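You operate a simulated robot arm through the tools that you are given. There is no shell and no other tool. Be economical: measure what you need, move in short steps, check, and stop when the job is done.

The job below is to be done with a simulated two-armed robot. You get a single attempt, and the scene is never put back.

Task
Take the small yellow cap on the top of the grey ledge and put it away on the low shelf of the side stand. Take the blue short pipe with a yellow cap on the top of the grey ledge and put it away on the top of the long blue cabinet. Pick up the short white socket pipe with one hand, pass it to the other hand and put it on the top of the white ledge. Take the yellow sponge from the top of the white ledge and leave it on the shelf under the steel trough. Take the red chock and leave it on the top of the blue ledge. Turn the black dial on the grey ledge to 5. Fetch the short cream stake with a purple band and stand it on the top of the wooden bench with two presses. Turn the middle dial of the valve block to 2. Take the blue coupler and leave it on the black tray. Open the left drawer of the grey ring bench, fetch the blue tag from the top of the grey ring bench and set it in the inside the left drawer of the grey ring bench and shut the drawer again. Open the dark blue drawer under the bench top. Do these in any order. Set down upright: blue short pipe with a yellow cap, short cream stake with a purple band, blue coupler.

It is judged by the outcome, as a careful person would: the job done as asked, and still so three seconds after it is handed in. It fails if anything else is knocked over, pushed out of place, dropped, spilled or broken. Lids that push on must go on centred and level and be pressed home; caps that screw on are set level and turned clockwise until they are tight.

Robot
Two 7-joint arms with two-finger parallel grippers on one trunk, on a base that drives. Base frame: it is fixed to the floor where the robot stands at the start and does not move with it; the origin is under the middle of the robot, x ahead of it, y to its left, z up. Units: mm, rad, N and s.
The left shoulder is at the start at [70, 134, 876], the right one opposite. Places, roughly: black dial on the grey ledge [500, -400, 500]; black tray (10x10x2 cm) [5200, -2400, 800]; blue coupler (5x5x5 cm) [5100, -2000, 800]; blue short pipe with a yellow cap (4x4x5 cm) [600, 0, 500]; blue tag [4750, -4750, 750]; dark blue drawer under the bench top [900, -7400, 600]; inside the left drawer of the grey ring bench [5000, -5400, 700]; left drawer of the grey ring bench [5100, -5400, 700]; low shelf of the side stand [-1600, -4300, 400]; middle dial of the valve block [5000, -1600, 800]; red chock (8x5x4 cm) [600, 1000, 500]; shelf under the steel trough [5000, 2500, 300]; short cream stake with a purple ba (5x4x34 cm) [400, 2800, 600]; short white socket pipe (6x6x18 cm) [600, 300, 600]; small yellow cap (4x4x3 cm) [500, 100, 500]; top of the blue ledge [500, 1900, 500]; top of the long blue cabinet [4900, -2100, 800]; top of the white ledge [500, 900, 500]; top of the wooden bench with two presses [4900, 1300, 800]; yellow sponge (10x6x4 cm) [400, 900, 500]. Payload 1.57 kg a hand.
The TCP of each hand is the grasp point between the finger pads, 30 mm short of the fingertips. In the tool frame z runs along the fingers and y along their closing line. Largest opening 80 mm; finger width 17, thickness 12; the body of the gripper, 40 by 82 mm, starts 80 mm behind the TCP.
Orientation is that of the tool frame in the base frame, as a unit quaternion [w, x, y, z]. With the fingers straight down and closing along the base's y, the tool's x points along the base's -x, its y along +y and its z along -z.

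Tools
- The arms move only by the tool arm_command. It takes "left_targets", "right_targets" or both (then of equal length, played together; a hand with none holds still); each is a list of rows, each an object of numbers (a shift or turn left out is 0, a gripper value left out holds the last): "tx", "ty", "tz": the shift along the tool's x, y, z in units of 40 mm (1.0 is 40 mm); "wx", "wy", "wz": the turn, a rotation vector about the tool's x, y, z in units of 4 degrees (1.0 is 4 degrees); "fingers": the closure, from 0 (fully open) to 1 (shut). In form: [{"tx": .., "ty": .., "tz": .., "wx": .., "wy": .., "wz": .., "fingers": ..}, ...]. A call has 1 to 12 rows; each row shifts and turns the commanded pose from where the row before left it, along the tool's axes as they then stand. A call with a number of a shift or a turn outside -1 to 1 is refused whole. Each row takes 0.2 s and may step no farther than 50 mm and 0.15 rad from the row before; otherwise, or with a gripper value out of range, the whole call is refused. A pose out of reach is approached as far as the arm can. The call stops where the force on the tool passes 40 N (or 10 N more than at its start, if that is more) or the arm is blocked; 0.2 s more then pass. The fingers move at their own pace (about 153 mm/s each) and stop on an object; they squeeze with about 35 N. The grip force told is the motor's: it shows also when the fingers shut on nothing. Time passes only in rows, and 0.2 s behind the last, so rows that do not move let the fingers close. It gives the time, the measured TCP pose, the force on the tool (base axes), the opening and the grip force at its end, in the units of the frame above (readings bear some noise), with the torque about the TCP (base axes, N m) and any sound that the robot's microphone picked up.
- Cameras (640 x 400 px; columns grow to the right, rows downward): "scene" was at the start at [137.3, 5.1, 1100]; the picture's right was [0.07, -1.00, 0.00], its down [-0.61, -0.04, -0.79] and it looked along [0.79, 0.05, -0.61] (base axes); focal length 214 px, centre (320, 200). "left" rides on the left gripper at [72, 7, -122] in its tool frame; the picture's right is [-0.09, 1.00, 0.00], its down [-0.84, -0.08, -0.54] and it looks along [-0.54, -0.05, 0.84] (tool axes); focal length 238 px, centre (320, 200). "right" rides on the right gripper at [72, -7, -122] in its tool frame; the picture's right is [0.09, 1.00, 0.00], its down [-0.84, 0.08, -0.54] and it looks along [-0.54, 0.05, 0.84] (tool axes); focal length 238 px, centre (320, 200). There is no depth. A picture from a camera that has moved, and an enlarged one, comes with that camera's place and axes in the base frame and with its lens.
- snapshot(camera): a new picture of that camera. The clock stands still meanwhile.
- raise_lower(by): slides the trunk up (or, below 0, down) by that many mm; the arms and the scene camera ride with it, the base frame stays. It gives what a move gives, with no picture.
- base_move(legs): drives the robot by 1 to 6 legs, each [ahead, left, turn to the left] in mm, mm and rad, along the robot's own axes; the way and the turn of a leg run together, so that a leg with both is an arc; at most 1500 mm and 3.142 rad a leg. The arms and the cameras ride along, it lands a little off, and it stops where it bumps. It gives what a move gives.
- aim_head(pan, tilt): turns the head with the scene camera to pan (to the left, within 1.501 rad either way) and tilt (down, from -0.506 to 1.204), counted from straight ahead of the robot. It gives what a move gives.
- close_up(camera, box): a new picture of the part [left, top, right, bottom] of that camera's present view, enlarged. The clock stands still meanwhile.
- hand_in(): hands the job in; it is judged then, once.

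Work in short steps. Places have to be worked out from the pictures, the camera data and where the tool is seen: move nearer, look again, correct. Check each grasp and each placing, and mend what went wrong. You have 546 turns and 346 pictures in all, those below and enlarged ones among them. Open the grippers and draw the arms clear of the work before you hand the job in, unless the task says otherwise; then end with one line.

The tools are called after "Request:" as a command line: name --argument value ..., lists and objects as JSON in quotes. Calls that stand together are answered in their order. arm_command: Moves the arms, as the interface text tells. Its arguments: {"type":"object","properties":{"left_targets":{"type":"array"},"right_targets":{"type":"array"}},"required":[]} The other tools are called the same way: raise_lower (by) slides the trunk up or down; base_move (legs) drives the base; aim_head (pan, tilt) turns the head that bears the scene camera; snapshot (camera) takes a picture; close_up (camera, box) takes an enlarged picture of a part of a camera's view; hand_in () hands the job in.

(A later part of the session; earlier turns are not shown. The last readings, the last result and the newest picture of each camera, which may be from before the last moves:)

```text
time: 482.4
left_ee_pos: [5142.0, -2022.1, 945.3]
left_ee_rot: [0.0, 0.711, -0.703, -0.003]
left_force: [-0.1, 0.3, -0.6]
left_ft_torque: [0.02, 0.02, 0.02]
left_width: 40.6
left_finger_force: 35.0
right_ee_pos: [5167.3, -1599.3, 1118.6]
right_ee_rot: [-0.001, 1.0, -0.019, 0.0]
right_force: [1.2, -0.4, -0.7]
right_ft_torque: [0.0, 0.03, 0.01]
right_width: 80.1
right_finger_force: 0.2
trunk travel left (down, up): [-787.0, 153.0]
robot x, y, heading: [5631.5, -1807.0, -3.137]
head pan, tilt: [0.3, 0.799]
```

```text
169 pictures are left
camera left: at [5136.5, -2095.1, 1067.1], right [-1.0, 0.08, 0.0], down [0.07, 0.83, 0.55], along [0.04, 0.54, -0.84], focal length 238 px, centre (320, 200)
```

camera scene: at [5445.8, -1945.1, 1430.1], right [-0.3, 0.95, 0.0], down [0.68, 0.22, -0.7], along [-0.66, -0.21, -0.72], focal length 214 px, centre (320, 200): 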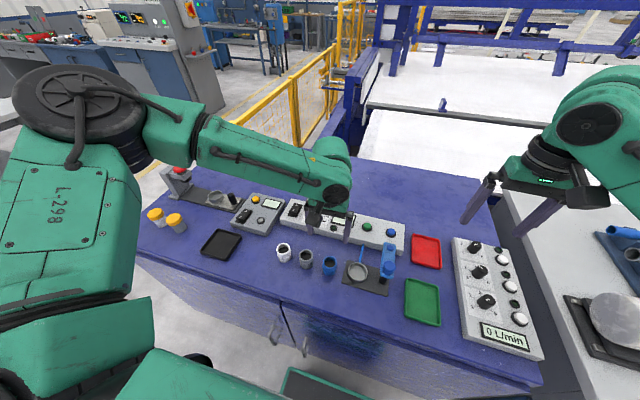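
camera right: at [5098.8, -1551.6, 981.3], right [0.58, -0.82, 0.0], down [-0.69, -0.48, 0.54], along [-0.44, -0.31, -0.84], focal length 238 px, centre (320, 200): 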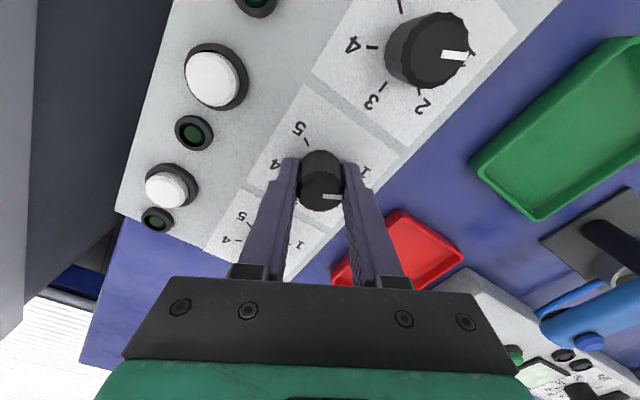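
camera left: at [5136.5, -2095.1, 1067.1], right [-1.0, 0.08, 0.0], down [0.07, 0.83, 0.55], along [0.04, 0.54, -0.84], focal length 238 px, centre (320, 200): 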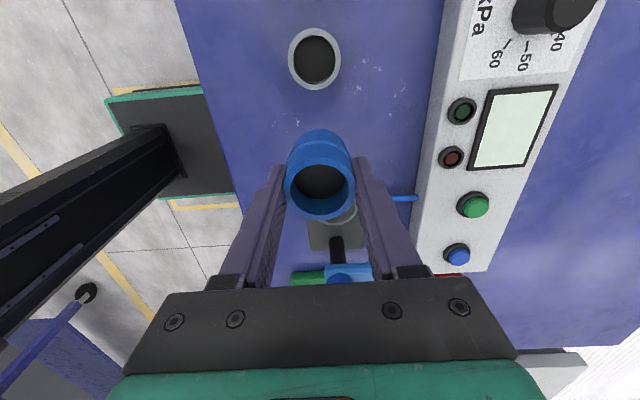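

Coupler in hand. I drive left to bring it over the black tray.

Request:
base_move --legs '[[0, 330, 0]]'

Request:
snapshot --camera "left"

Request:
snapshot --camera "scene"

```text
time: 484.6
left_ee_pos: [5144.4, -2348.2, 945.2]
left_ee_rot: [0.0, 0.711, -0.704, -0.001]
left_force: [-0.5, -0.1, 0.3]
left_ft_torque: [-0.03, -0.03, -0.03]
left_width: 40.5
left_finger_force: 35.2
right_ee_pos: [5168.4, -1923.9, 1117.3]
right_ee_rot: [0.001, 1.0, -0.021, 0.0]
right_force: [-0.3, 0.9, 0.2]
right_ft_torque: [-0.01, 0.01, 0.02]
right_width: 79.9
right_finger_force: 0.1
trunk travel left (down, up): [-787.0, 153.0]
robot x, y, heading: [5635.3, -2138.5, -3.136]
head pan, tilt: [0.3, 0.799]
```

```text
168 pictures are left
camera left: at [5138.2, -2419.9, 1067.6], right [-1.0, 0.08, 0.0], down [0.07, 0.84, 0.55], along [0.04, 0.54, -0.84], focal length 238 px, centre (320, 200)
```

left: 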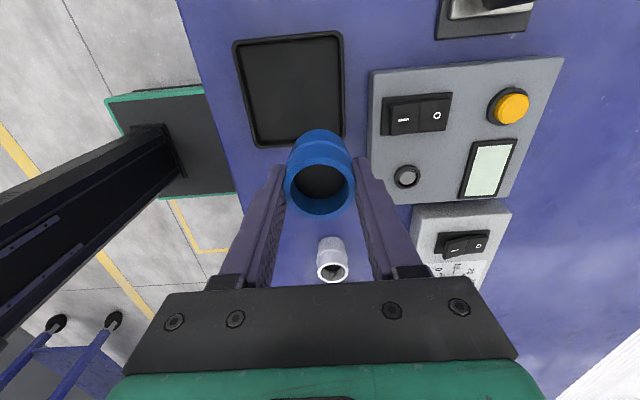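

```text
167 pictures are left
camera scene: at [5506.7, -2160.5, 1425.1], right [-0.3, 0.95, 0.0], down [0.68, 0.21, -0.7], along [-0.66, -0.21, -0.72], focal length 214 px, centre (320, 200)
```

scene: 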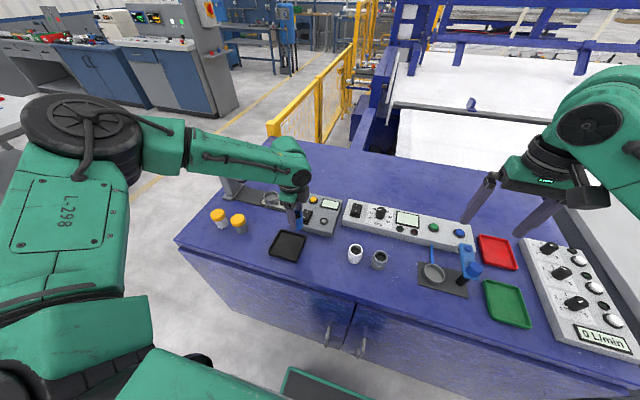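

Tray centre at (5168, -2385). I move over it and lower by trunk.

Request:
arm_command --left_targets '[{"tx": 0.5, "ty": -0.3}, {"tx": 0.42, "ty": -0.3}, {}]'

Request:
raise_lower --by -75

Request:
snapshot --camera "left"

```text
time: 485.4
left_ee_pos: [5167.5, -2385.8, 945.5]
left_ee_rot: [-0.001, 0.711, -0.703, -0.004]
left_force: [0.0, 0.1, -0.5]
left_ft_torque: [0.0, -0.01, -0.02]
left_width: 40.3
left_finger_force: 34.7
right_ee_pos: [5169.8, -1925.1, 1116.1]
right_ee_rot: [0.0, 1.0, -0.02, 0.001]
right_force: [-0.2, 0.0, 0.2]
right_ft_torque: [0.02, 0.03, 0.04]
right_width: 80.1
right_finger_force: 0.1
trunk travel left (down, up): [-787.0, 153.0]
robot x, y, heading: [5633.1, -2135.6, -3.133]
head pan, tilt: [0.3, 0.799]
```

```text
time: 486.5
left_ee_pos: [5167.5, -2386.4, 870.4]
left_ee_rot: [0.0, 0.711, -0.704, -0.003]
left_force: [-0.7, -0.4, -0.7]
left_ft_torque: [0.01, 0.02, 0.02]
left_width: 40.4
left_finger_force: 35.2
right_ee_pos: [5170.1, -1924.6, 1042.6]
right_ee_rot: [-0.002, 1.0, -0.021, 0.001]
right_force: [0.6, 0.6, 0.4]
right_ft_torque: [-0.01, 0.01, -0.03]
right_width: 79.9
right_finger_force: 0.1
trunk travel left (down, up): [-712.0, 228.0]
robot x, y, heading: [5634.5, -2138.2, -3.135]
head pan, tilt: [0.3, 0.799]
```

```text
166 pictures are left
camera left: at [5162.6, -2458.0, 992.1], right [-1.0, 0.08, 0.0], down [0.07, 0.83, 0.55], along [0.04, 0.54, -0.84], focal length 238 px, centre (320, 200)
```

left: 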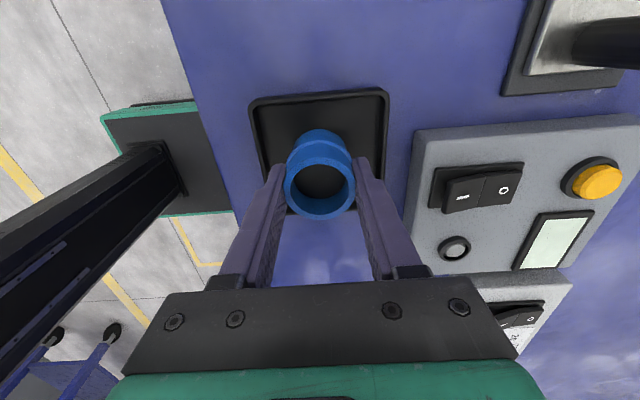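

Centred over the tray. Lower to contact.

Request:
raise_lower --by -18

Request:
raise_lower --by -5

```text
time: 487.2
left_ee_pos: [5167.7, -2384.8, 852.5]
left_ee_rot: [0.0, 0.711, -0.703, -0.003]
left_force: [0.5, -0.4, 0.0]
left_ft_torque: [0.04, -0.02, -0.01]
left_width: 40.8
left_finger_force: 34.8
right_ee_pos: [5171.1, -1923.5, 1024.5]
right_ee_rot: [-0.001, 1.0, -0.02, 0.0]
right_force: [-0.2, -0.4, 0.9]
right_ft_torque: [-0.02, 0.01, 0.04]
right_width: 80.0
right_finger_force: 0.1
trunk travel left (down, up): [-694.0, 246.0]
robot x, y, heading: [5636.1, -2134.9, -3.135]
head pan, tilt: [0.3, 0.799]
```

```text
time: 487.7
left_ee_pos: [5168.2, -2385.0, 850.8]
left_ee_rot: [0.003, 0.711, -0.704, -0.007]
left_force: [-1.1, -3.1, 25.1]
left_ft_torque: [-0.11, -0.41, -0.06]
left_width: 39.7
left_finger_force: 35.0
right_ee_pos: [5171.5, -1924.5, 1022.6]
right_ee_rot: [0.0, 1.0, -0.019, -0.002]
right_force: [-0.7, 0.4, 0.2]
right_ft_torque: [-0.01, -0.03, -0.04]
right_width: 79.9
right_finger_force: 0.1
trunk travel left (down, up): [-689.0, 251.0]
robot x, y, heading: [5631.2, -2135.9, -3.14]
head pan, tilt: [0.3, 0.799]
```

Contact. I ease 3 mm, open, and rise.

Request:
raise_lower --by 3

Request:
arm_command --left_targets '[{"fingers": 0.175}, {"fingers": 0.175}, {}]'

Request:
raise_lower --by 120

Request:
snapshot --camera "left"

Request:
close_up --camera "scene" --box '[180, 180, 480, 330]'

```text
time: 488.2
left_ee_pos: [5169.1, -2385.1, 851.2]
left_ee_rot: [0.0, 0.711, -0.703, -0.003]
left_force: [-4.9, -1.8, 15.7]
left_ft_torque: [-0.06, 0.28, -0.01]
left_width: 39.1
left_finger_force: 34.6
right_ee_pos: [5170.8, -1924.2, 1024.0]
right_ee_rot: [0.0, 1.0, -0.02, -0.001]
right_force: [0.8, 0.1, 0.0]
right_ft_torque: [0.01, -0.01, 0.02]
right_width: 80.0
right_finger_force: 0.1
trunk travel left (down, up): [-692.0, 248.0]
robot x, y, heading: [5633.1, -2136.2, -3.133]
head pan, tilt: [0.3, 0.799]
```

```text
time: 489.1
left_ee_pos: [5169.2, -2385.6, 849.3]
left_ee_rot: [-0.002, 0.711, -0.703, -0.002]
left_force: [0.2, 0.3, 0.1]
left_ft_torque: [0.01, -0.01, 0.04]
left_width: 66.1
left_finger_force: 0.0
right_ee_pos: [5169.6, -1924.9, 1023.1]
right_ee_rot: [0.0, 1.0, -0.02, 0.0]
right_force: [0.0, 0.3, -0.1]
right_ft_torque: [-0.01, -0.02, -0.01]
right_width: 80.1
right_finger_force: 0.1
trunk travel left (down, up): [-692.0, 248.0]
robot x, y, heading: [5632.0, -2136.5, -3.132]
head pan, tilt: [0.3, 0.799]
```

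```text
time: 490.6
left_ee_pos: [5168.3, -2386.1, 969.9]
left_ee_rot: [-0.001, 0.71, -0.704, -0.004]
left_force: [0.5, 1.6, 0.1]
left_ft_torque: [0.01, -0.02, 0.0]
left_width: 66.1
left_finger_force: 0.0
right_ee_pos: [5169.6, -1924.5, 1143.6]
right_ee_rot: [-0.001, 1.0, -0.02, 0.0]
right_force: [0.4, 0.0, 1.0]
right_ft_torque: [-0.02, 0.0, -0.02]
right_width: 80.3
right_finger_force: 0.1
trunk travel left (down, up): [-812.0, 128.0]
robot x, y, heading: [5630.6, -2137.4, -3.134]
head pan, tilt: [0.3, 0.799]
```

```text
165 pictures are left
camera left: at [5162.5, -2458.1, 1092.0], right [-1.0, 0.08, 0.0], down [0.07, 0.83, 0.55], along [0.04, 0.54, -0.84], focal length 238 px, centre (320, 200)
```

left: 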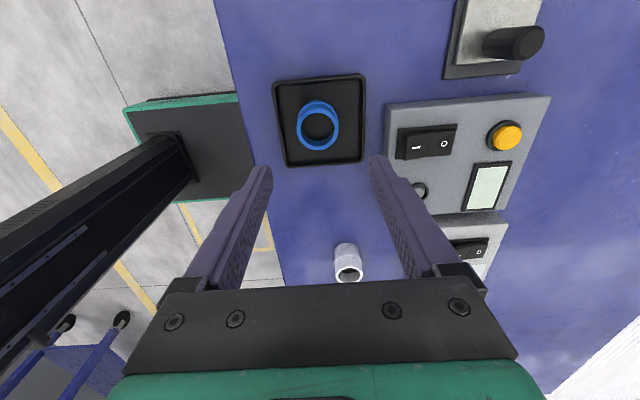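

```text
2.13 times, centred on (330, 255) of scene
camera zoom: at [5506.7, -2162.1, 1450.1], right [-0.3, 0.95, 0.0], down [0.68, 0.22, -0.7], along [-0.66, -0.21, -0.72], focal length 458 px, centre (299, 83)
```

zoom: 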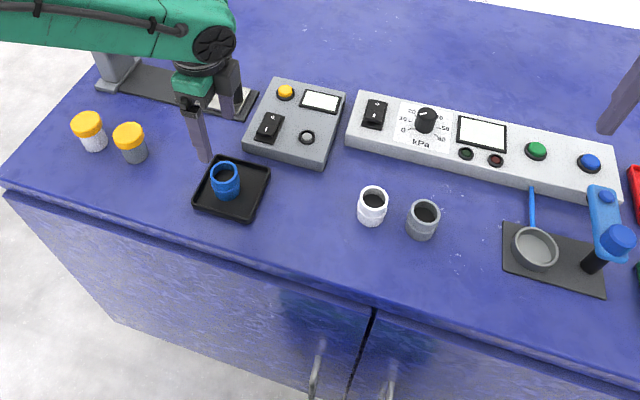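

The coupler stands on the tray. Next the grey ring bench. I back off and drive left (−y) along the aisle, then look.

Request:
base_move --legs '[[-450, 0, 0], [0, 1500, 0], [0, 1200, 0]]'

Request:
aim_head --pan 0.2 --tilt 0.5

Request:
snapshot --camera "scene"

```text
time: 506.1
left_ee_pos: [5584.8, -5101.8, 969.7]
left_ee_rot: [0.001, -0.703, 0.711, 0.003]
left_force: [0.7, 0.2, 0.1]
left_ft_torque: [0.0, -0.01, -0.02]
left_width: 65.8
left_finger_force: 0.0
right_ee_pos: [5595.1, -4641.5, 1143.1]
right_ee_rot: [0.0, 1.0, -0.031, 0.0]
right_force: [0.5, 0.8, -0.1]
right_ft_torque: [-0.02, 0.03, 0.01]
right_width: 79.9
right_finger_force: 0.0
trunk travel left (down, up): [-812.0, 128.0]
robot x, y, heading: [6053.7, -4865.2, 3.126]
head pan, tilt: [0.3, 0.799]
```

```text
time: 506.9
left_ee_pos: [5582.8, -5103.1, 970.4]
left_ee_rot: [0.0, -0.703, 0.712, 0.003]
left_force: [0.7, -0.2, -0.1]
left_ft_torque: [0.0, -0.01, 0.0]
left_width: 66.0
left_finger_force: 0.0
right_ee_pos: [5595.6, -4642.1, 1143.2]
right_ee_rot: [-0.001, 0.999, -0.032, 0.001]
right_force: [-0.2, -0.4, 0.0]
right_ft_torque: [-0.02, -0.01, 0.01]
right_width: 80.1
right_finger_force: 0.0
trunk travel left (down, up): [-812.0, 128.0]
robot x, y, heading: [6057.9, -4862.2, 3.131]
head pan, tilt: [0.201, 0.499]
```

```text
163 pictures are left
camera scene: at [5915.6, -4881.0, 1476.0], right [-0.18, 0.98, 0.0], down [0.47, 0.09, -0.88], along [-0.86, -0.16, -0.48], focal length 214 px, centre (320, 200)
```

scene: 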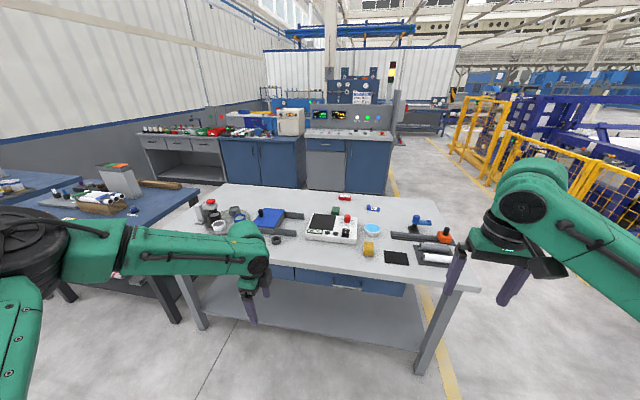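

I zoom on the ring bench.

Request:
close_up --camera "scene" --box '[180, 180, 480, 320]'

```text
2.13 times, centred on (330, 250) of scene
camera zoom: at [5915.6, -4881.0, 1476.0], right [-0.18, 0.98, 0.0], down [0.47, 0.09, -0.88], along [-0.86, -0.16, -0.48], focal length 458 px, centre (299, 93)
```

zoom: 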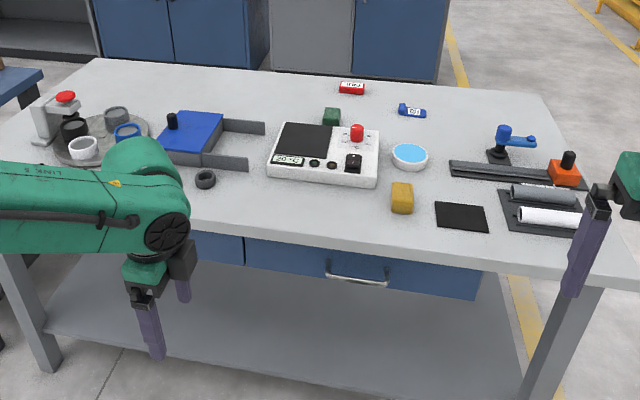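

The blue tag is at the back of the bench (≈4690, -4760), out of reach from this side. I'll drive around to the other side to pick it first.

Request:
base_move --legs '[[0, -950, 0], [1500, 0, 0], [400, 0, 0], [0, 0, 3.14]]'

Request:
aim_head --pan -0.6 --tilt 0.5

Request:
snapshot --camera "scene"

```text
time: 528.5
left_ee_pos: [4621.4, -3621.9, 971.3]
left_ee_rot: [0.003, 0.705, 0.709, 0.0]
left_force: [0.8, -0.4, -1.4]
left_ft_torque: [0.01, 0.03, 0.02]
left_width: 66.1
left_finger_force: 0.0
right_ee_pos: [4619.4, -4084.2, 1144.2]
right_ee_rot: [-0.001, 0.022, 1.0, 0.0]
right_force: [-0.4, -0.3, 0.2]
right_ft_torque: [-0.02, 0.01, -0.01]
right_width: 80.1
right_finger_force: 0.0
trunk travel left (down, up): [-812.0, 128.0]
robot x, y, heading: [4158.1, -3868.7, -0.003]
head pan, tilt: [0.201, 0.499]
```

```text
time: 529.6
left_ee_pos: [4621.2, -3623.3, 970.8]
left_ee_rot: [0.003, 0.705, 0.709, -0.001]
left_force: [-0.2, -0.7, 0.5]
left_ft_torque: [0.0, 0.0, -0.01]
left_width: 65.8
left_finger_force: 0.0
right_ee_pos: [4619.3, -4083.6, 1142.8]
right_ee_rot: [0.0, 0.022, 1.0, 0.0]
right_force: [-0.3, -0.5, 0.2]
right_ft_torque: [-0.03, 0.01, 0.01]
right_width: 79.9
right_finger_force: 0.0
trunk travel left (down, up): [-812.0, 128.0]
robot x, y, heading: [4155.5, -3868.6, -0.0]
head pan, tilt: [-0.6, 0.499]
```

```text
161 pictures are left
camera scene: at [4281.5, -3921.6, 1476.1], right [-0.56, -0.83, 0.0], down [-0.4, 0.27, -0.88], along [0.73, -0.49, -0.48], focal length 214 px, centre (320, 200)
```

scene: 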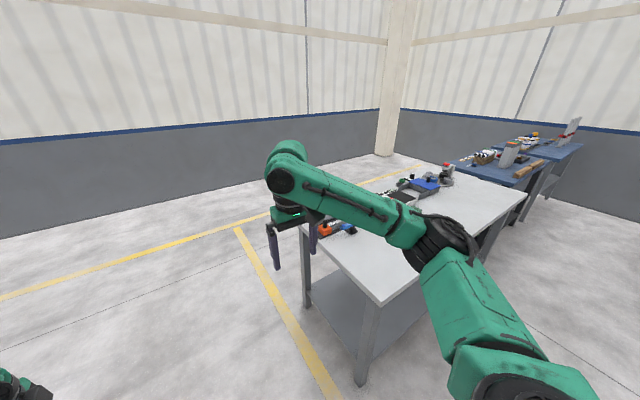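

I move right along this side of the bench and look down at the tag.

Request:
base_move --legs '[[0, -1000, 0]]'

Request:
aim_head --pan 0.1 --tilt 0.8

Request:
snapshot --camera "scene"

Request:
snapshot --camera "left"

```text
time: 534.8
left_ee_pos: [4622.6, -4621.8, 970.7]
left_ee_rot: [0.003, 0.706, 0.708, -0.001]
left_force: [0.1, 0.6, -0.2]
left_ft_torque: [-0.02, 0.02, 0.02]
left_width: 66.3
left_finger_force: 0.1
right_ee_pos: [4617.8, -5082.9, 1144.3]
right_ee_rot: [0.0, 0.023, 1.0, -0.001]
right_force: [0.2, -0.8, 0.2]
right_ft_torque: [-0.02, 0.0, 0.0]
right_width: 80.1
right_finger_force: 0.0
trunk travel left (down, up): [-812.0, 128.0]
robot x, y, heading: [4152.2, -4868.0, -0.003]
head pan, tilt: [-0.6, 0.499]
```

```text
time: 535.9
left_ee_pos: [4622.4, -4621.6, 970.3]
left_ee_rot: [0.003, 0.705, 0.709, 0.0]
left_force: [0.7, 0.5, -0.2]
left_ft_torque: [0.01, -0.03, 0.0]
left_width: 66.0
left_finger_force: 0.1
right_ee_pos: [4617.9, -5083.9, 1143.7]
right_ee_rot: [0.001, 0.023, 1.0, 0.0]
right_force: [0.4, 0.0, -0.3]
right_ft_torque: [-0.02, 0.01, -0.02]
right_width: 79.9
right_finger_force: 0.0
trunk travel left (down, up): [-812.0, 128.0]
robot x, y, heading: [4151.0, -4870.4, -0.007]
head pan, tilt: [0.099, 0.799]
```

```text
160 pictures are left
camera scene: at [4286.6, -4861.8, 1450.2], right [0.1, -1.0, 0.0], down [-0.71, -0.07, -0.7], along [0.69, 0.07, -0.72], focal length 214 px, centre (320, 200)
```

scene: 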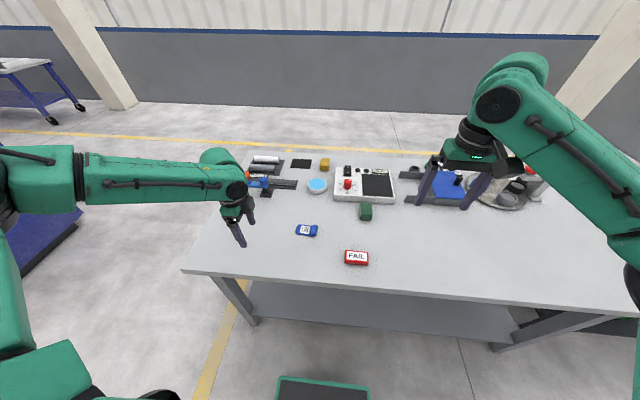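

```text
159 pictures are left
camera left: at [4628.3, -4549.5, 1092.1], right [1.0, -0.09, 0.0], down [-0.08, -0.83, 0.55], along [-0.04, -0.54, -0.84], focal length 238 px, centre (320, 200)
```

left: 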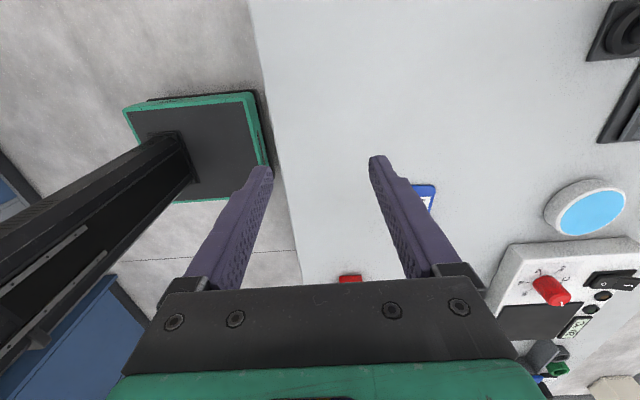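

The tag is at about (4782, -4762). I drive 90 mm closer and bring the left hand over it.

Request:
base_move --legs '[[100, 0, 0]]'

Request:
arm_command --left_targets '[{"tx": -0.85, "ty": 0.4}, {"tx": -0.85, "ty": 0.4}, {"tx": -0.85, "ty": 0.4}, {"tx": -0.6, "ty": 0.3}]'

Request:
snapshot --camera "left"

Request:
close_up --camera "scene" --box '[240, 180, 400, 300]'

```text
time: 537.0
left_ee_pos: [4717.9, -4622.0, 971.5]
left_ee_rot: [0.004, 0.705, 0.709, 0.0]
left_force: [-0.6, 0.4, 0.3]
left_ft_torque: [0.0, 0.01, 0.01]
left_width: 65.8
left_finger_force: 0.1
right_ee_pos: [4714.1, -5082.5, 1144.4]
right_ee_rot: [0.002, 0.022, 1.0, 0.0]
right_force: [-0.9, -0.1, -0.3]
right_ft_torque: [0.01, -0.02, 0.0]
right_width: 80.2
right_finger_force: 0.1
trunk travel left (down, up): [-812.0, 128.0]
robot x, y, heading: [4254.9, -4869.0, -0.002]
head pan, tilt: [0.099, 0.799]
```

```text
time: 538.0
left_ee_pos: [4748.2, -4724.6, 988.3]
left_ee_rot: [0.005, 0.705, 0.709, -0.001]
left_force: [-0.1, 0.2, -0.7]
left_ft_torque: [0.0, -0.02, -0.02]
left_width: 66.2
left_finger_force: 0.2
left hand out of reach, approached as far as the arm can: row 3, 4
right_ee_pos: [4716.1, -5083.0, 1143.4]
right_ee_rot: [0.001, 0.022, 1.0, 0.0]
right_force: [0.2, 0.4, 0.2]
right_ft_torque: [-0.01, 0.02, -0.01]
right_width: 79.8
right_finger_force: 0.0
trunk travel left (down, up): [-812.0, 128.0]
robot x, y, heading: [4255.8, -4870.4, 0.001]
head pan, tilt: [0.099, 0.799]
```

```text
158 pictures are left
camera left: at [4754.0, -4650.9, 1109.8], right [1.0, -0.09, 0.01], down [-0.08, -0.83, 0.55], along [-0.04, -0.55, -0.84], focal length 238 px, centre (320, 200)
```

left: 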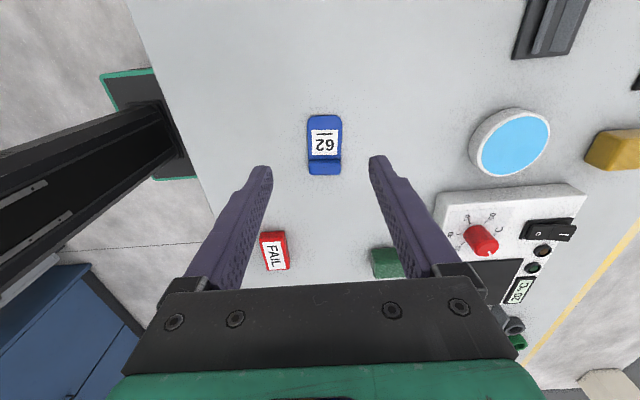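

```text
3.33 times, centred on (320, 240) of scene
camera zoom: at [4383.5, -4861.7, 1450.3], right [0.1, -0.99, 0.0], down [-0.71, -0.07, -0.7], along [0.69, 0.07, -0.72], focal length 715 px, centre (320, 67)
```

zoom: 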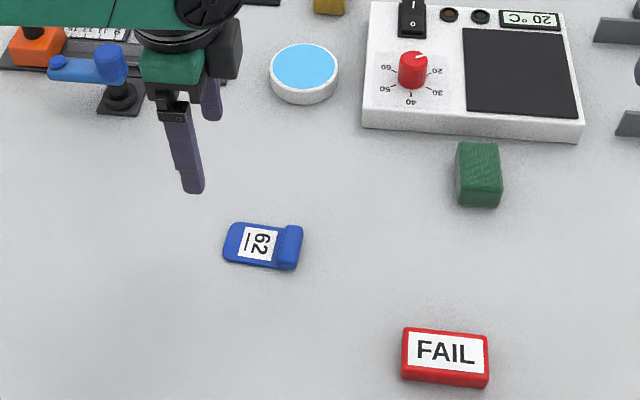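

The tag is a flat plate with a thicker roll at its -y end, on a bench top at z≈790. I'll grip the roll at about (4753, -4797): base 72 mm right, then lower by trunk.

Request:
base_move --legs '[[5, -72, 0]]'

Request:
raise_lower --by -90

Request:
snapshot --camera "left"

```text
time: 539.0
left_ee_pos: [4753.1, -4790.3, 986.1]
left_ee_rot: [0.006, 0.704, 0.71, -0.002]
left_force: [-0.3, 1.2, 0.5]
left_ft_torque: [-0.05, 0.0, 0.04]
left_width: 66.1
left_finger_force: 0.1
right_ee_pos: [4721.4, -5149.3, 1144.6]
right_ee_rot: [0.0, 0.021, 1.0, -0.002]
right_force: [0.5, 0.6, 0.3]
right_ft_torque: [-0.03, 0.03, 0.01]
right_width: 80.1
right_finger_force: 0.1
trunk travel left (down, up): [-812.0, 128.0]
robot x, y, heading: [4257.8, -4937.2, 0.005]
head pan, tilt: [0.099, 0.799]
```

```text
time: 540.3
left_ee_pos: [4753.8, -4795.0, 897.7]
left_ee_rot: [0.004, 0.704, 0.71, -0.001]
left_force: [-0.8, -0.3, -0.1]
left_ft_torque: [0.0, 0.01, 0.01]
left_width: 66.2
left_finger_force: 0.2
right_ee_pos: [4722.0, -5155.4, 1053.1]
right_ee_rot: [0.001, 0.021, 1.0, 0.001]
right_force: [-1.0, 0.1, 0.2]
right_ft_torque: [-0.03, -0.03, 0.04]
right_width: 79.9
right_finger_force: 0.0
trunk travel left (down, up): [-722.0, 218.0]
robot x, y, heading: [4259.9, -4940.2, 0.005]
head pan, tilt: [0.099, 0.799]
```

```text
156 pictures are left
camera left: at [4759.9, -4721.2, 1019.4], right [1.0, -0.08, 0.01], down [-0.07, -0.83, 0.55], along [-0.04, -0.55, -0.84], focal length 238 px, centre (320, 200)
```

left: 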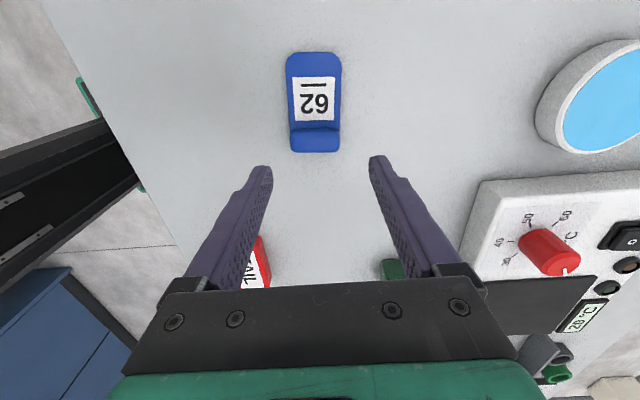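

Aligned with the roll. Lower 70 mm and close.

Request:
raise_lower --by -71

Request:
arm_command --left_targets '[{"fingers": 1}, {"fingers": 1}, {"fingers": 1}, {}]'

Request:
raise_lower --by 80

Request:
snapshot --camera "left"

```text
time: 541.4
left_ee_pos: [4753.9, -4795.7, 829.4]
left_ee_rot: [0.008, 0.704, 0.71, 0.003]
left_force: [0.5, 4.8, 29.1]
left_ft_torque: [0.35, 1.1, -0.2]
left_width: 65.0
left_finger_force: 0.1
right_ee_pos: [4719.1, -5153.0, 983.4]
right_ee_rot: [0.002, 0.021, 1.0, 0.001]
right_force: [0.1, -0.3, 0.0]
right_ft_torque: [-0.04, 0.02, -0.03]
right_width: 80.0
right_finger_force: 0.1
trunk travel left (down, up): [-651.0, 289.0]
robot x, y, heading: [4256.2, -4942.9, -0.001]
head pan, tilt: [0.099, 0.799]
```

```text
time: 541.7
left_ee_pos: [4749.7, -4794.7, 829.1]
left_ee_rot: [0.003, 0.704, 0.71, -0.001]
left_force: [-10.6, 1.4, 14.9]
left_ft_torque: [0.14, 0.85, 0.04]
left_width: 45.0
left_finger_force: 35.4
right_ee_pos: [4718.7, -5153.4, 983.8]
right_ee_rot: [0.002, 0.021, 1.0, -0.001]
right_force: [-0.6, 1.2, 0.4]
right_ft_torque: [0.0, 0.0, -0.07]
right_width: 80.0
right_finger_force: 0.0
trunk travel left (down, up): [-651.0, 289.0]
robot x, y, heading: [4256.3, -4939.2, 0.003]
head pan, tilt: [0.099, 0.799]
stopped in row 1 (left hand): the force on the tool passed its limit (the readings are from after the stop); the commanded pose is now the measured one
```

```text
time: 542.8
left_ee_pos: [4752.6, -4793.8, 907.1]
left_ee_rot: [0.001, 0.705, 0.709, -0.001]
left_force: [-0.6, 0.0, -0.3]
left_ft_torque: [0.03, 0.03, 0.0]
left_width: 45.0
left_finger_force: 34.6
right_ee_pos: [4722.4, -5152.8, 1061.6]
right_ee_rot: [0.0, 0.021, 1.0, 0.0]
right_force: [-0.2, 0.0, -0.1]
right_ft_torque: [0.03, 0.03, -0.01]
right_width: 80.0
right_finger_force: 0.1
trunk travel left (down, up): [-731.0, 209.0]
robot x, y, heading: [4258.4, -4937.9, 0.004]
head pan, tilt: [0.099, 0.799]
```

```text
155 pictures are left
camera left: at [4758.7, -4721.0, 1029.0], right [1.0, -0.08, 0.0], down [-0.07, -0.83, 0.55], along [-0.05, -0.54, -0.84], focal length 238 px, centre (320, 200)
```

left: 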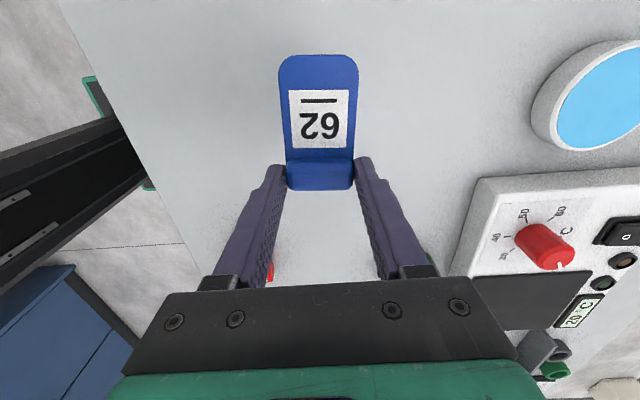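

Tag in hand. I drive around to the drawer side of the bench.

Request:
base_move --legs '[[-250, 0, 0], [0, 1000, 0], [1500, 0, 0], [600, 0, 0], [0, 0, 3.138]]'

Request:
base_move --legs '[[0, 1450, 0]]'

Request:
aim_head --pan 0.0 --tilt 0.6

Request:
snapshot --camera "scene"

```text
time: 566.9
left_ee_pos: [5622.3, -4062.9, 907.4]
left_ee_rot: [-0.002, 0.728, -0.685, -0.001]
left_force: [0.1, -0.6, 0.2]
left_ft_torque: [0.0, 0.0, 0.02]
left_width: 43.9
left_finger_force: 35.2
right_ee_pos: [5632.1, -3702.5, 1062.4]
right_ee_rot: [0.001, 1.0, 0.005, 0.0]
right_force: [-0.1, -0.4, -1.3]
right_ft_torque: [-0.03, 0.05, 0.0]
right_width: 80.0
right_finger_force: 0.1
trunk travel left (down, up): [-731.0, 209.0]
robot x, y, heading: [6103.7, -3893.7, -3.091]
head pan, tilt: [0.099, 0.799]
```

```text
time: 574.1
left_ee_pos: [5716.3, -5519.9, 907.5]
left_ee_rot: [-0.002, 0.735, -0.678, -0.002]
left_force: [0.3, -0.3, -0.1]
left_ft_torque: [-0.01, -0.02, 0.02]
left_width: 44.0
left_finger_force: 34.8
right_ee_pos: [5721.6, -5158.6, 1061.4]
right_ee_rot: [0.0, 1.0, 0.014, 0.001]
right_force: [0.0, 0.3, -0.9]
right_ft_torque: [0.0, 0.0, -0.01]
right_width: 80.0
right_finger_force: 0.1
trunk travel left (down, up): [-731.0, 209.0]
robot x, y, heading: [6199.4, -5340.0, -3.071]
head pan, tilt: [0.099, 0.799]
```

```text
time: 574.8
left_ee_pos: [5716.3, -5519.9, 906.8]
left_ee_rot: [-0.002, 0.734, -0.679, -0.002]
left_force: [0.1, -0.7, 0.2]
left_ft_torque: [0.03, 0.02, -0.02]
left_width: 44.1
left_finger_force: 34.4
right_ee_pos: [5723.0, -5160.5, 1062.1]
right_ee_rot: [-0.001, 1.0, 0.013, 0.001]
right_force: [0.4, 0.1, 0.3]
right_ft_torque: [0.0, 0.0, 0.01]
right_width: 79.9
right_finger_force: 0.1
trunk travel left (down, up): [-731.0, 209.0]
robot x, y, heading: [6197.5, -5336.5, -3.07]
head pan, tilt: [0.0, 0.6]
```

```text
154 pictures are left
camera scene: at [6061.7, -5350.5, 1385.9], right [-0.07, 1.0, 0.0], down [0.56, 0.04, -0.82], along [-0.82, -0.06, -0.57], focal length 214 px, centre (320, 200)
```

scene: 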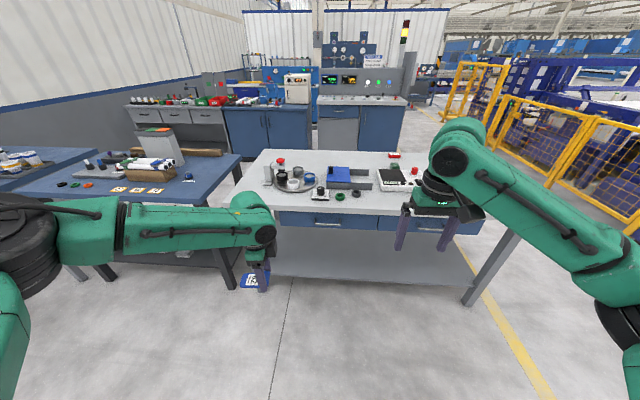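

I correct the heading and zoom on the left drawer.

Request:
base_move --legs '[[0, 0, -0.07]]'

Request:
close_up --camera "scene" --box '[230, 140, 530, 290]'

```text
time: 575.7
left_ee_pos: [5704.4, -5486.1, 907.4]
left_ee_rot: [-0.001, 0.71, -0.704, -0.002]
left_force: [0.2, 0.7, -0.3]
left_ft_torque: [-0.01, 0.01, 0.01]
left_width: 44.1
left_finger_force: 34.6
right_ee_pos: [5737.5, -5126.6, 1062.7]
right_ee_rot: [-0.001, 1.0, -0.021, 0.0]
right_force: [-1.1, -0.4, -0.8]
right_ft_torque: [0.0, 0.0, -0.04]
right_width: 80.0
right_finger_force: 0.1
trunk travel left (down, up): [-731.0, 209.0]
robot x, y, heading: [6199.4, -5336.3, -3.138]
head pan, tilt: [0.0, 0.6]
```

```text
2.13 times, centred on (380, 215) of scene
camera zoom: at [6061.2, -5342.1, 1386.0], right [0.0, 1.0, 0.0], down [0.57, 0.0, -0.82], along [-0.82, 0.0, -0.57], focal length 458 px, centre (192, 168)
```

zoom: 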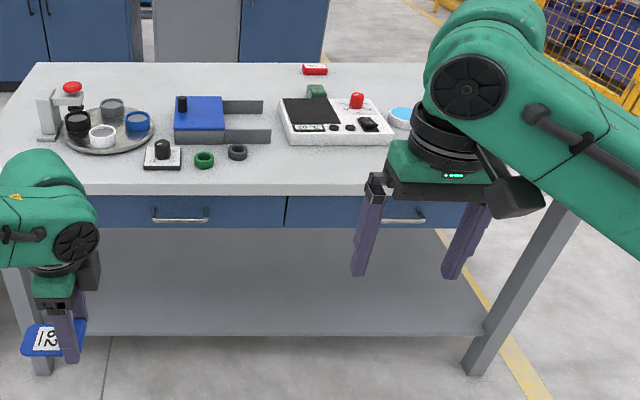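

Left drawer handle at about (5282, -5369, 708). I prepare the right hand in free space: extend, then tilt forward to level.

Request:
arm_command --right_targets '[{"tx": -0.9}, {"tx": -0.9}, {"wy": -1}, {"wy": -1}, {"wy": -1}, {"wy": -1}, {"wy": -1}, {"wy": -1}, {"wy": -1}, {"wy": -1}, {"wy": -1}, {"wy": -1}]' --left_targets '[{"ty": -0.8}, {"ty": -0.8}, {"ty": -0.8}, {"tx": 0.8}, {"tx": 0.8}, {}, {}, {}, {}, {}, {}, {}]'

Request:
arm_command --right_targets '[{"wy": -1}, {"wy": -1}, {"wy": -1}, {"wy": -1}, {"wy": -1}, {"wy": -1}, {"wy": -1}, {"wy": -1}, {"wy": -1}, {"wy": -1}, {"wy": -1}]'

Request:
arm_command --right_targets '[{"wz": -1}, {"wz": -1}, {"wz": -1}, {"wz": -1}, {"wz": -1}, {"wz": -1}, {"wz": -1}, {"wz": -1}, {"wz": -1}, {"wz": -1}, {"wz": -1}, {"wz": -1}]'

Request:
arm_command --right_targets '[{"wz": -1}, {"wz": -1}, {"wz": -1}, {"wz": -1}, {"wz": -1}, {"wz": -1}, {"wz": -1}, {"wz": -1}, {"wz": -1}, {"wz": -1}, {"wz": -0.5}, {}]'

Request:
snapshot --camera "scene"

```text
time: 578.3
left_ee_pos: [5802.6, -5549.7, 907.1]
left_ee_rot: [-0.002, 0.71, -0.704, -0.002]
left_force: [-0.4, 0.5, -1.3]
left_ft_torque: [-0.02, 0.01, 0.02]
left_width: 43.9
left_finger_force: 34.8
right_ee_pos: [5665.3, -5122.8, 1062.5]
right_ee_rot: [-0.008, 0.939, -0.02, -0.343]
right_force: [0.8, -0.1, -1.6]
right_ft_torque: [0.01, -0.02, -0.02]
right_width: 80.0
right_finger_force: 0.1
trunk travel left (down, up): [-731.0, 209.0]
robot x, y, heading: [6201.8, -5340.6, -3.138]
head pan, tilt: [0.0, 0.6]
```

```text
time: 580.7
left_ee_pos: [5801.5, -5549.4, 907.2]
left_ee_rot: [-0.002, 0.71, -0.704, -0.001]
left_force: [0.5, 0.4, 1.1]
left_ft_torque: [-0.01, -0.05, 0.01]
left_width: 44.3
left_finger_force: 35.3
right_ee_pos: [5664.4, -5123.7, 1062.5]
right_ee_rot: [-0.014, 0.743, -0.015, -0.669]
right_force: [-0.5, -0.2, -0.9]
right_ft_torque: [-0.02, -0.03, -0.01]
right_width: 80.0
right_finger_force: 0.1
trunk travel left (down, up): [-731.0, 209.0]
robot x, y, heading: [6199.5, -5339.2, -3.14]
head pan, tilt: [0.0, 0.6]
```

```text
time: 583.3
left_ee_pos: [5800.4, -5549.9, 906.7]
left_ee_rot: [-0.001, 0.71, -0.704, -0.002]
left_force: [0.1, 0.4, 0.3]
left_ft_torque: [0.0, -0.01, -0.02]
left_width: 44.0
left_finger_force: 34.9
right_ee_pos: [5663.7, -5123.9, 1062.2]
right_ee_rot: [-0.285, 0.685, 0.289, -0.605]
right_force: [-0.6, 0.6, 0.0]
right_ft_torque: [0.01, 0.03, -0.02]
right_width: 79.9
right_finger_force: 0.0
trunk travel left (down, up): [-731.0, 209.0]
robot x, y, heading: [6202.0, -5342.1, -3.143]
head pan, tilt: [0.0, 0.6]
```

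```text
time: 585.9
left_ee_pos: [5801.7, -5549.6, 907.6]
left_ee_rot: [-0.001, 0.71, -0.705, -0.002]
left_force: [0.5, -0.3, 0.5]
left_ft_torque: [0.0, 0.02, 0.01]
left_width: 43.7
left_finger_force: 34.9
right_ee_pos: [5664.3, -5122.1, 1061.8]
right_ee_rot: [-0.484, 0.536, 0.514, -0.463]
right_force: [-1.3, 0.0, 0.7]
right_ft_torque: [-0.02, -0.02, 0.01]
right_width: 80.3
right_finger_force: 0.0
trunk travel left (down, up): [-731.0, 209.0]
robot x, y, heading: [6199.6, -5340.1, -3.141]
head pan, tilt: [0.0, 0.6]
```

```text
152 pictures are left
camera scene: at [6061.4, -5340.7, 1386.0], right [0.0, 1.0, 0.0], down [0.57, 0.0, -0.82], along [-0.82, 0.0, -0.57], focal length 214 px, centre (320, 200)
```

scene: 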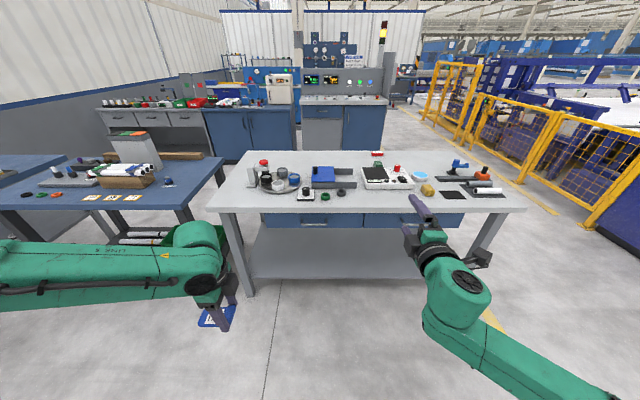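

The right hand is level and rolled. I lower the trunk, move left to line up with the handle, and approach part way.

Request:
raise_lower --by -354

Request:
base_move --legs '[[0, 246, 0], [230, 0, 0]]'

Request:
snapshot --camera "right"

Request:
snapshot --camera "scene"

```text
time: 589.3
left_ee_pos: [5802.8, -5550.1, 553.5]
left_ee_rot: [-0.002, 0.71, -0.704, -0.002]
left_force: [-1.6, 0.4, -0.1]
left_ft_torque: [-0.02, 0.02, -0.03]
left_width: 44.2
left_finger_force: 35.4
right_ee_pos: [5664.5, -5123.1, 707.4]
right_ee_rot: [-0.483, 0.536, 0.515, -0.463]
right_force: [0.1, -0.1, -0.3]
right_ft_torque: [0.02, 0.0, -0.01]
right_width: 79.8
right_finger_force: 0.1
trunk travel left (down, up): [-377.0, 563.0]
robot x, y, heading: [6200.4, -5340.1, -3.139]
head pan, tilt: [0.0, 0.6]
```

```text
time: 592.4
left_ee_pos: [5578.8, -5800.7, 552.3]
left_ee_rot: [-0.003, 0.712, -0.702, -0.001]
left_force: [-0.1, 0.7, -1.4]
left_ft_torque: [0.03, 0.0, -0.03]
left_width: 44.0
left_finger_force: 34.9
right_ee_pos: [5438.0, -5374.6, 707.9]
right_ee_rot: [-0.481, 0.536, 0.516, -0.464]
right_force: [-0.6, 0.6, 0.2]
right_ft_torque: [0.0, -0.01, -0.05]
right_width: 80.3
right_finger_force: 0.0
trunk travel left (down, up): [-377.0, 563.0]
robot x, y, heading: [5973.2, -5588.0, -3.134]
head pan, tilt: [0.0, 0.6]
```

```text
151 pictures are left
camera right: at [5560.7, -5307.6, 725.5], right [0.11, 0.09, -0.99], down [0.52, -0.86, -0.02], along [-0.85, -0.51, -0.14], focal length 238 px, centre (320, 200)
```

right: 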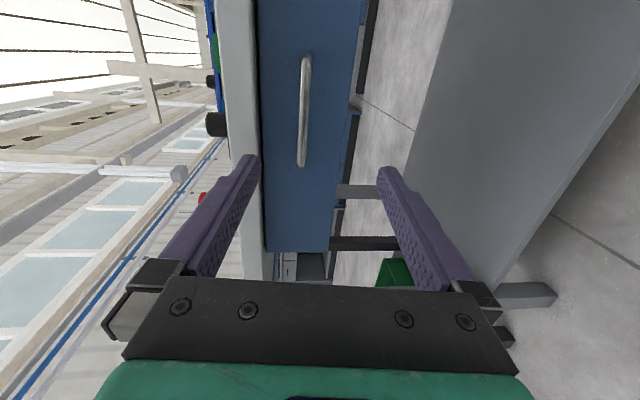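

```text
150 pictures are left
camera scene: at [5836.3, -5590.3, 1031.9], right [-0.01, 1.0, 0.0], down [0.57, 0.0, -0.82], along [-0.82, -0.01, -0.57], focal length 214 px, centre (320, 200)
```

scene: 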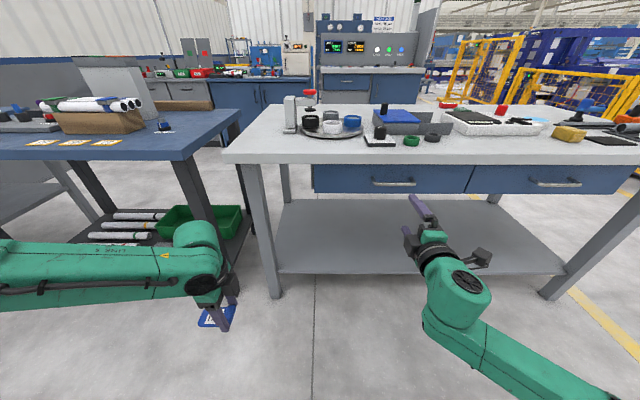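

Well lined up. I narrow the opening to 50 mm and advance.

Request:
arm_command --right_targets '[{"fingers": 0.375}, {}]'

Request:
base_move --legs '[[110, 0, 0]]'

Request:
snapshot --camera "right"

Request:
close_up --camera "scene" --box '[330, 120, 530, 270]'

```text
time: 593.0
left_ee_pos: [5578.4, -5801.5, 551.9]
left_ee_rot: [-0.002, 0.712, -0.702, -0.001]
left_force: [0.1, -1.0, -1.0]
left_ft_torque: [0.01, -0.02, -0.03]
left_width: 43.9
left_finger_force: 35.3
right_ee_pos: [5439.0, -5376.0, 707.6]
right_ee_rot: [-0.481, 0.534, 0.516, -0.465]
right_force: [1.0, -0.4, 0.3]
right_ft_torque: [-0.02, 0.01, -0.04]
right_width: 49.9
right_finger_force: 0.1
trunk travel left (down, up): [-377.0, 563.0]
robot x, y, heading: [5972.4, -5588.1, -3.13]
head pan, tilt: [0.0, 0.6]
```

```text
time: 594.2
left_ee_pos: [5469.1, -5802.8, 551.4]
left_ee_rot: [-0.002, 0.712, -0.702, -0.001]
left_force: [-0.5, 0.3, -0.1]
left_ft_torque: [0.05, -0.04, 0.02]
left_width: 43.9
left_finger_force: 35.0
right_ee_pos: [5328.0, -5376.7, 706.9]
right_ee_rot: [-0.482, 0.534, 0.516, -0.465]
right_force: [-0.6, -0.7, -0.3]
right_ft_torque: [-0.01, -0.02, 0.03]
right_width: 49.9
right_finger_force: 0.1
trunk travel left (down, up): [-377.0, 563.0]
robot x, y, heading: [5867.1, -5589.4, -3.135]
head pan, tilt: [0.0, 0.6]
```

```text
149 pictures are left
camera right: at [5451.0, -5308.7, 725.4], right [0.11, 0.09, -0.99], down [0.52, -0.86, -0.02], along [-0.85, -0.51, -0.14], focal length 238 px, centre (320, 200)
```

right: 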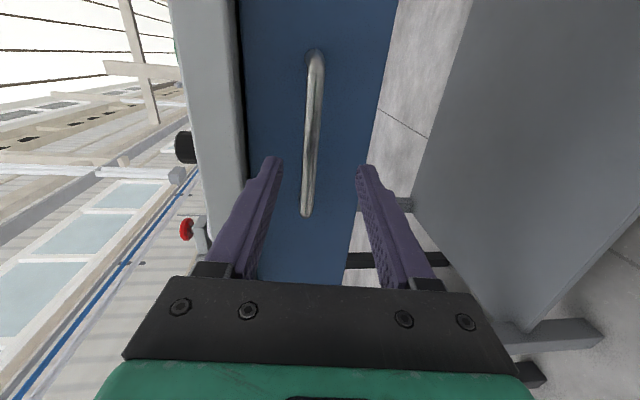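

```text
2.67 times, centred on (430, 195) of scene
camera zoom: at [5726.6, -5591.3, 1031.8], right [-0.01, 1.0, 0.0], down [0.57, 0.01, -0.82], along [-0.82, -0.01, -0.57], focal length 572 px, centre (27, 213)
```

zoom: 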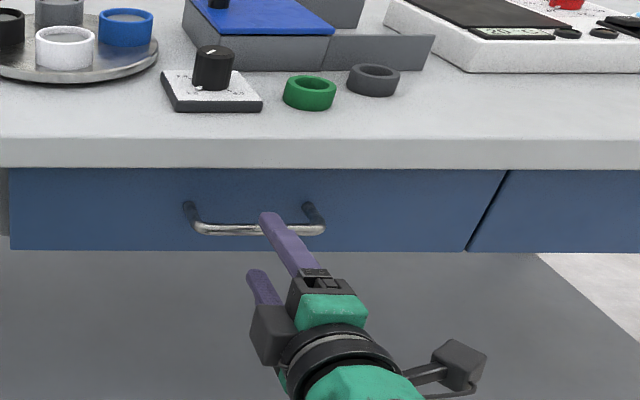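

Good. I advance 45 mm so the bar is between the pads, then close.

Request:
base_move --legs '[[45, 0, 0]]'

Request:
snapshot --camera "right"

```text
time: 595.1
left_ee_pos: [5422.6, -5803.3, 552.4]
left_ee_rot: [-0.003, 0.713, -0.702, -0.001]
left_force: [-0.6, -0.2, -1.7]
left_ft_torque: [-0.01, 0.03, 0.05]
left_width: 43.9
left_finger_force: 34.5
right_ee_pos: [5284.1, -5375.8, 706.9]
right_ee_rot: [-0.482, 0.535, 0.515, -0.464]
right_force: [-0.2, -0.3, -0.6]
right_ft_torque: [0.03, 0.01, -0.02]
right_width: 50.1
right_finger_force: 0.2
trunk travel left (down, up): [-377.0, 563.0]
robot x, y, heading: [5821.2, -5589.2, -3.135]
head pan, tilt: [0.0, 0.6]
```

```text
147 pictures are left
camera right: at [5406.1, -5308.7, 725.3], right [0.11, 0.09, -0.99], down [0.52, -0.86, -0.02], along [-0.85, -0.51, -0.14], focal length 238 px, centre (320, 200)
```

right: 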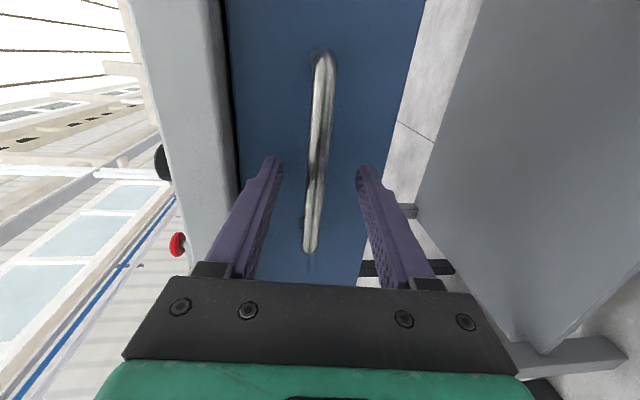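

The bar is between the fingers. Close.

Request:
arm_command --right_targets '[{"fingers": 1}, {"fingers": 1}, {"fingers": 1}, {}]'

Request:
snapshot --camera "right"

```text
time: 596.1
left_ee_pos: [5425.7, -5802.7, 553.3]
left_ee_rot: [-0.001, 0.713, -0.701, -0.002]
left_force: [-0.9, -0.6, 0.0]
left_ft_torque: [0.02, 0.0, 0.0]
left_width: 43.7
left_finger_force: 34.8
right_ee_pos: [5284.6, -5377.4, 709.3]
right_ee_rot: [-0.483, 0.534, 0.515, -0.465]
right_force: [-3.0, 2.7, 14.7]
right_ft_torque: [0.12, 0.09, 0.16]
right_width: 11.2
right_finger_force: 29.0
trunk travel left (down, up): [-377.0, 563.0]
robot x, y, heading: [5816.9, -5588.9, -3.132]
head pan, tilt: [0.0, 0.6]
```

```text
146 pictures are left
camera right: at [5407.9, -5308.8, 727.8], right [0.1, 0.09, -0.99], down [0.52, -0.86, -0.02], along [-0.85, -0.51, -0.13], focal length 238 px, centre (320, 200)
```

right: 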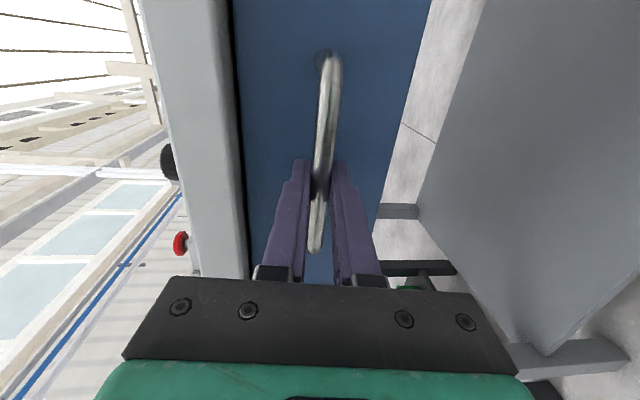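

Gripped the handle (11 mm). I pull by driving back in two steps.

Request:
base_move --legs '[[-100, 0, 0]]'

Request:
base_move --legs '[[-150, 0, 0]]'

Request:
snapshot --camera "scene"

```text
time: 597.3
left_ee_pos: [5526.1, -5802.3, 553.5]
left_ee_rot: [0.0, 0.712, -0.702, -0.003]
left_force: [1.1, -0.4, -0.7]
left_ft_torque: [0.0, 0.02, -0.02]
left_width: 44.2
left_finger_force: 35.5
right_ee_pos: [5386.8, -5376.4, 709.3]
right_ee_rot: [-0.483, 0.533, 0.515, -0.466]
right_force: [1.0, 1.2, 17.7]
right_ft_torque: [0.13, 0.08, -0.06]
right_width: 11.9
right_finger_force: 29.2
trunk travel left (down, up): [-377.0, 563.0]
robot x, y, heading: [5921.2, -5589.3, -3.132]
head pan, tilt: [0.0, 0.6]
```

```text
time: 598.6
left_ee_pos: [5677.6, -5800.9, 552.3]
left_ee_rot: [-0.001, 0.713, -0.701, -0.002]
left_force: [0.4, -0.2, -0.6]
left_ft_torque: [0.04, -0.02, 0.0]
left_width: 44.0
left_finger_force: 35.5
right_ee_pos: [5536.5, -5374.7, 711.4]
right_ee_rot: [-0.482, 0.533, 0.516, -0.466]
right_force: [1.0, 1.5, 12.4]
right_ft_torque: [0.11, 0.03, -0.23]
right_width: 11.8
right_finger_force: 28.7
trunk travel left (down, up): [-377.0, 563.0]
robot x, y, heading: [6072.6, -5587.8, -3.128]
head pan, tilt: [0.0, 0.6]
```

```text
145 pictures are left
camera scene: at [5936.7, -5590.1, 1032.4], right [-0.01, 1.0, 0.0], down [0.56, 0.01, -0.83], along [-0.83, -0.01, -0.56], focal length 214 px, centre (320, 200)
```

scene: 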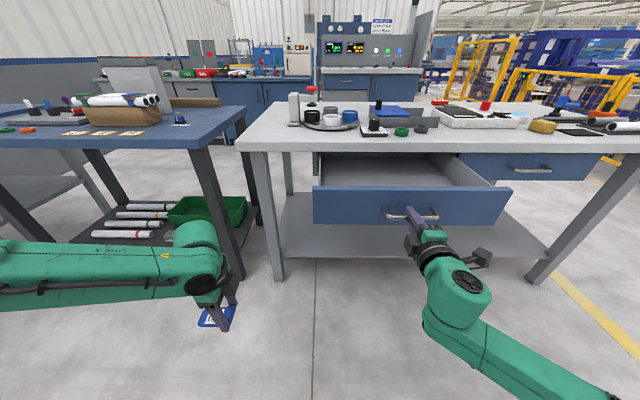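

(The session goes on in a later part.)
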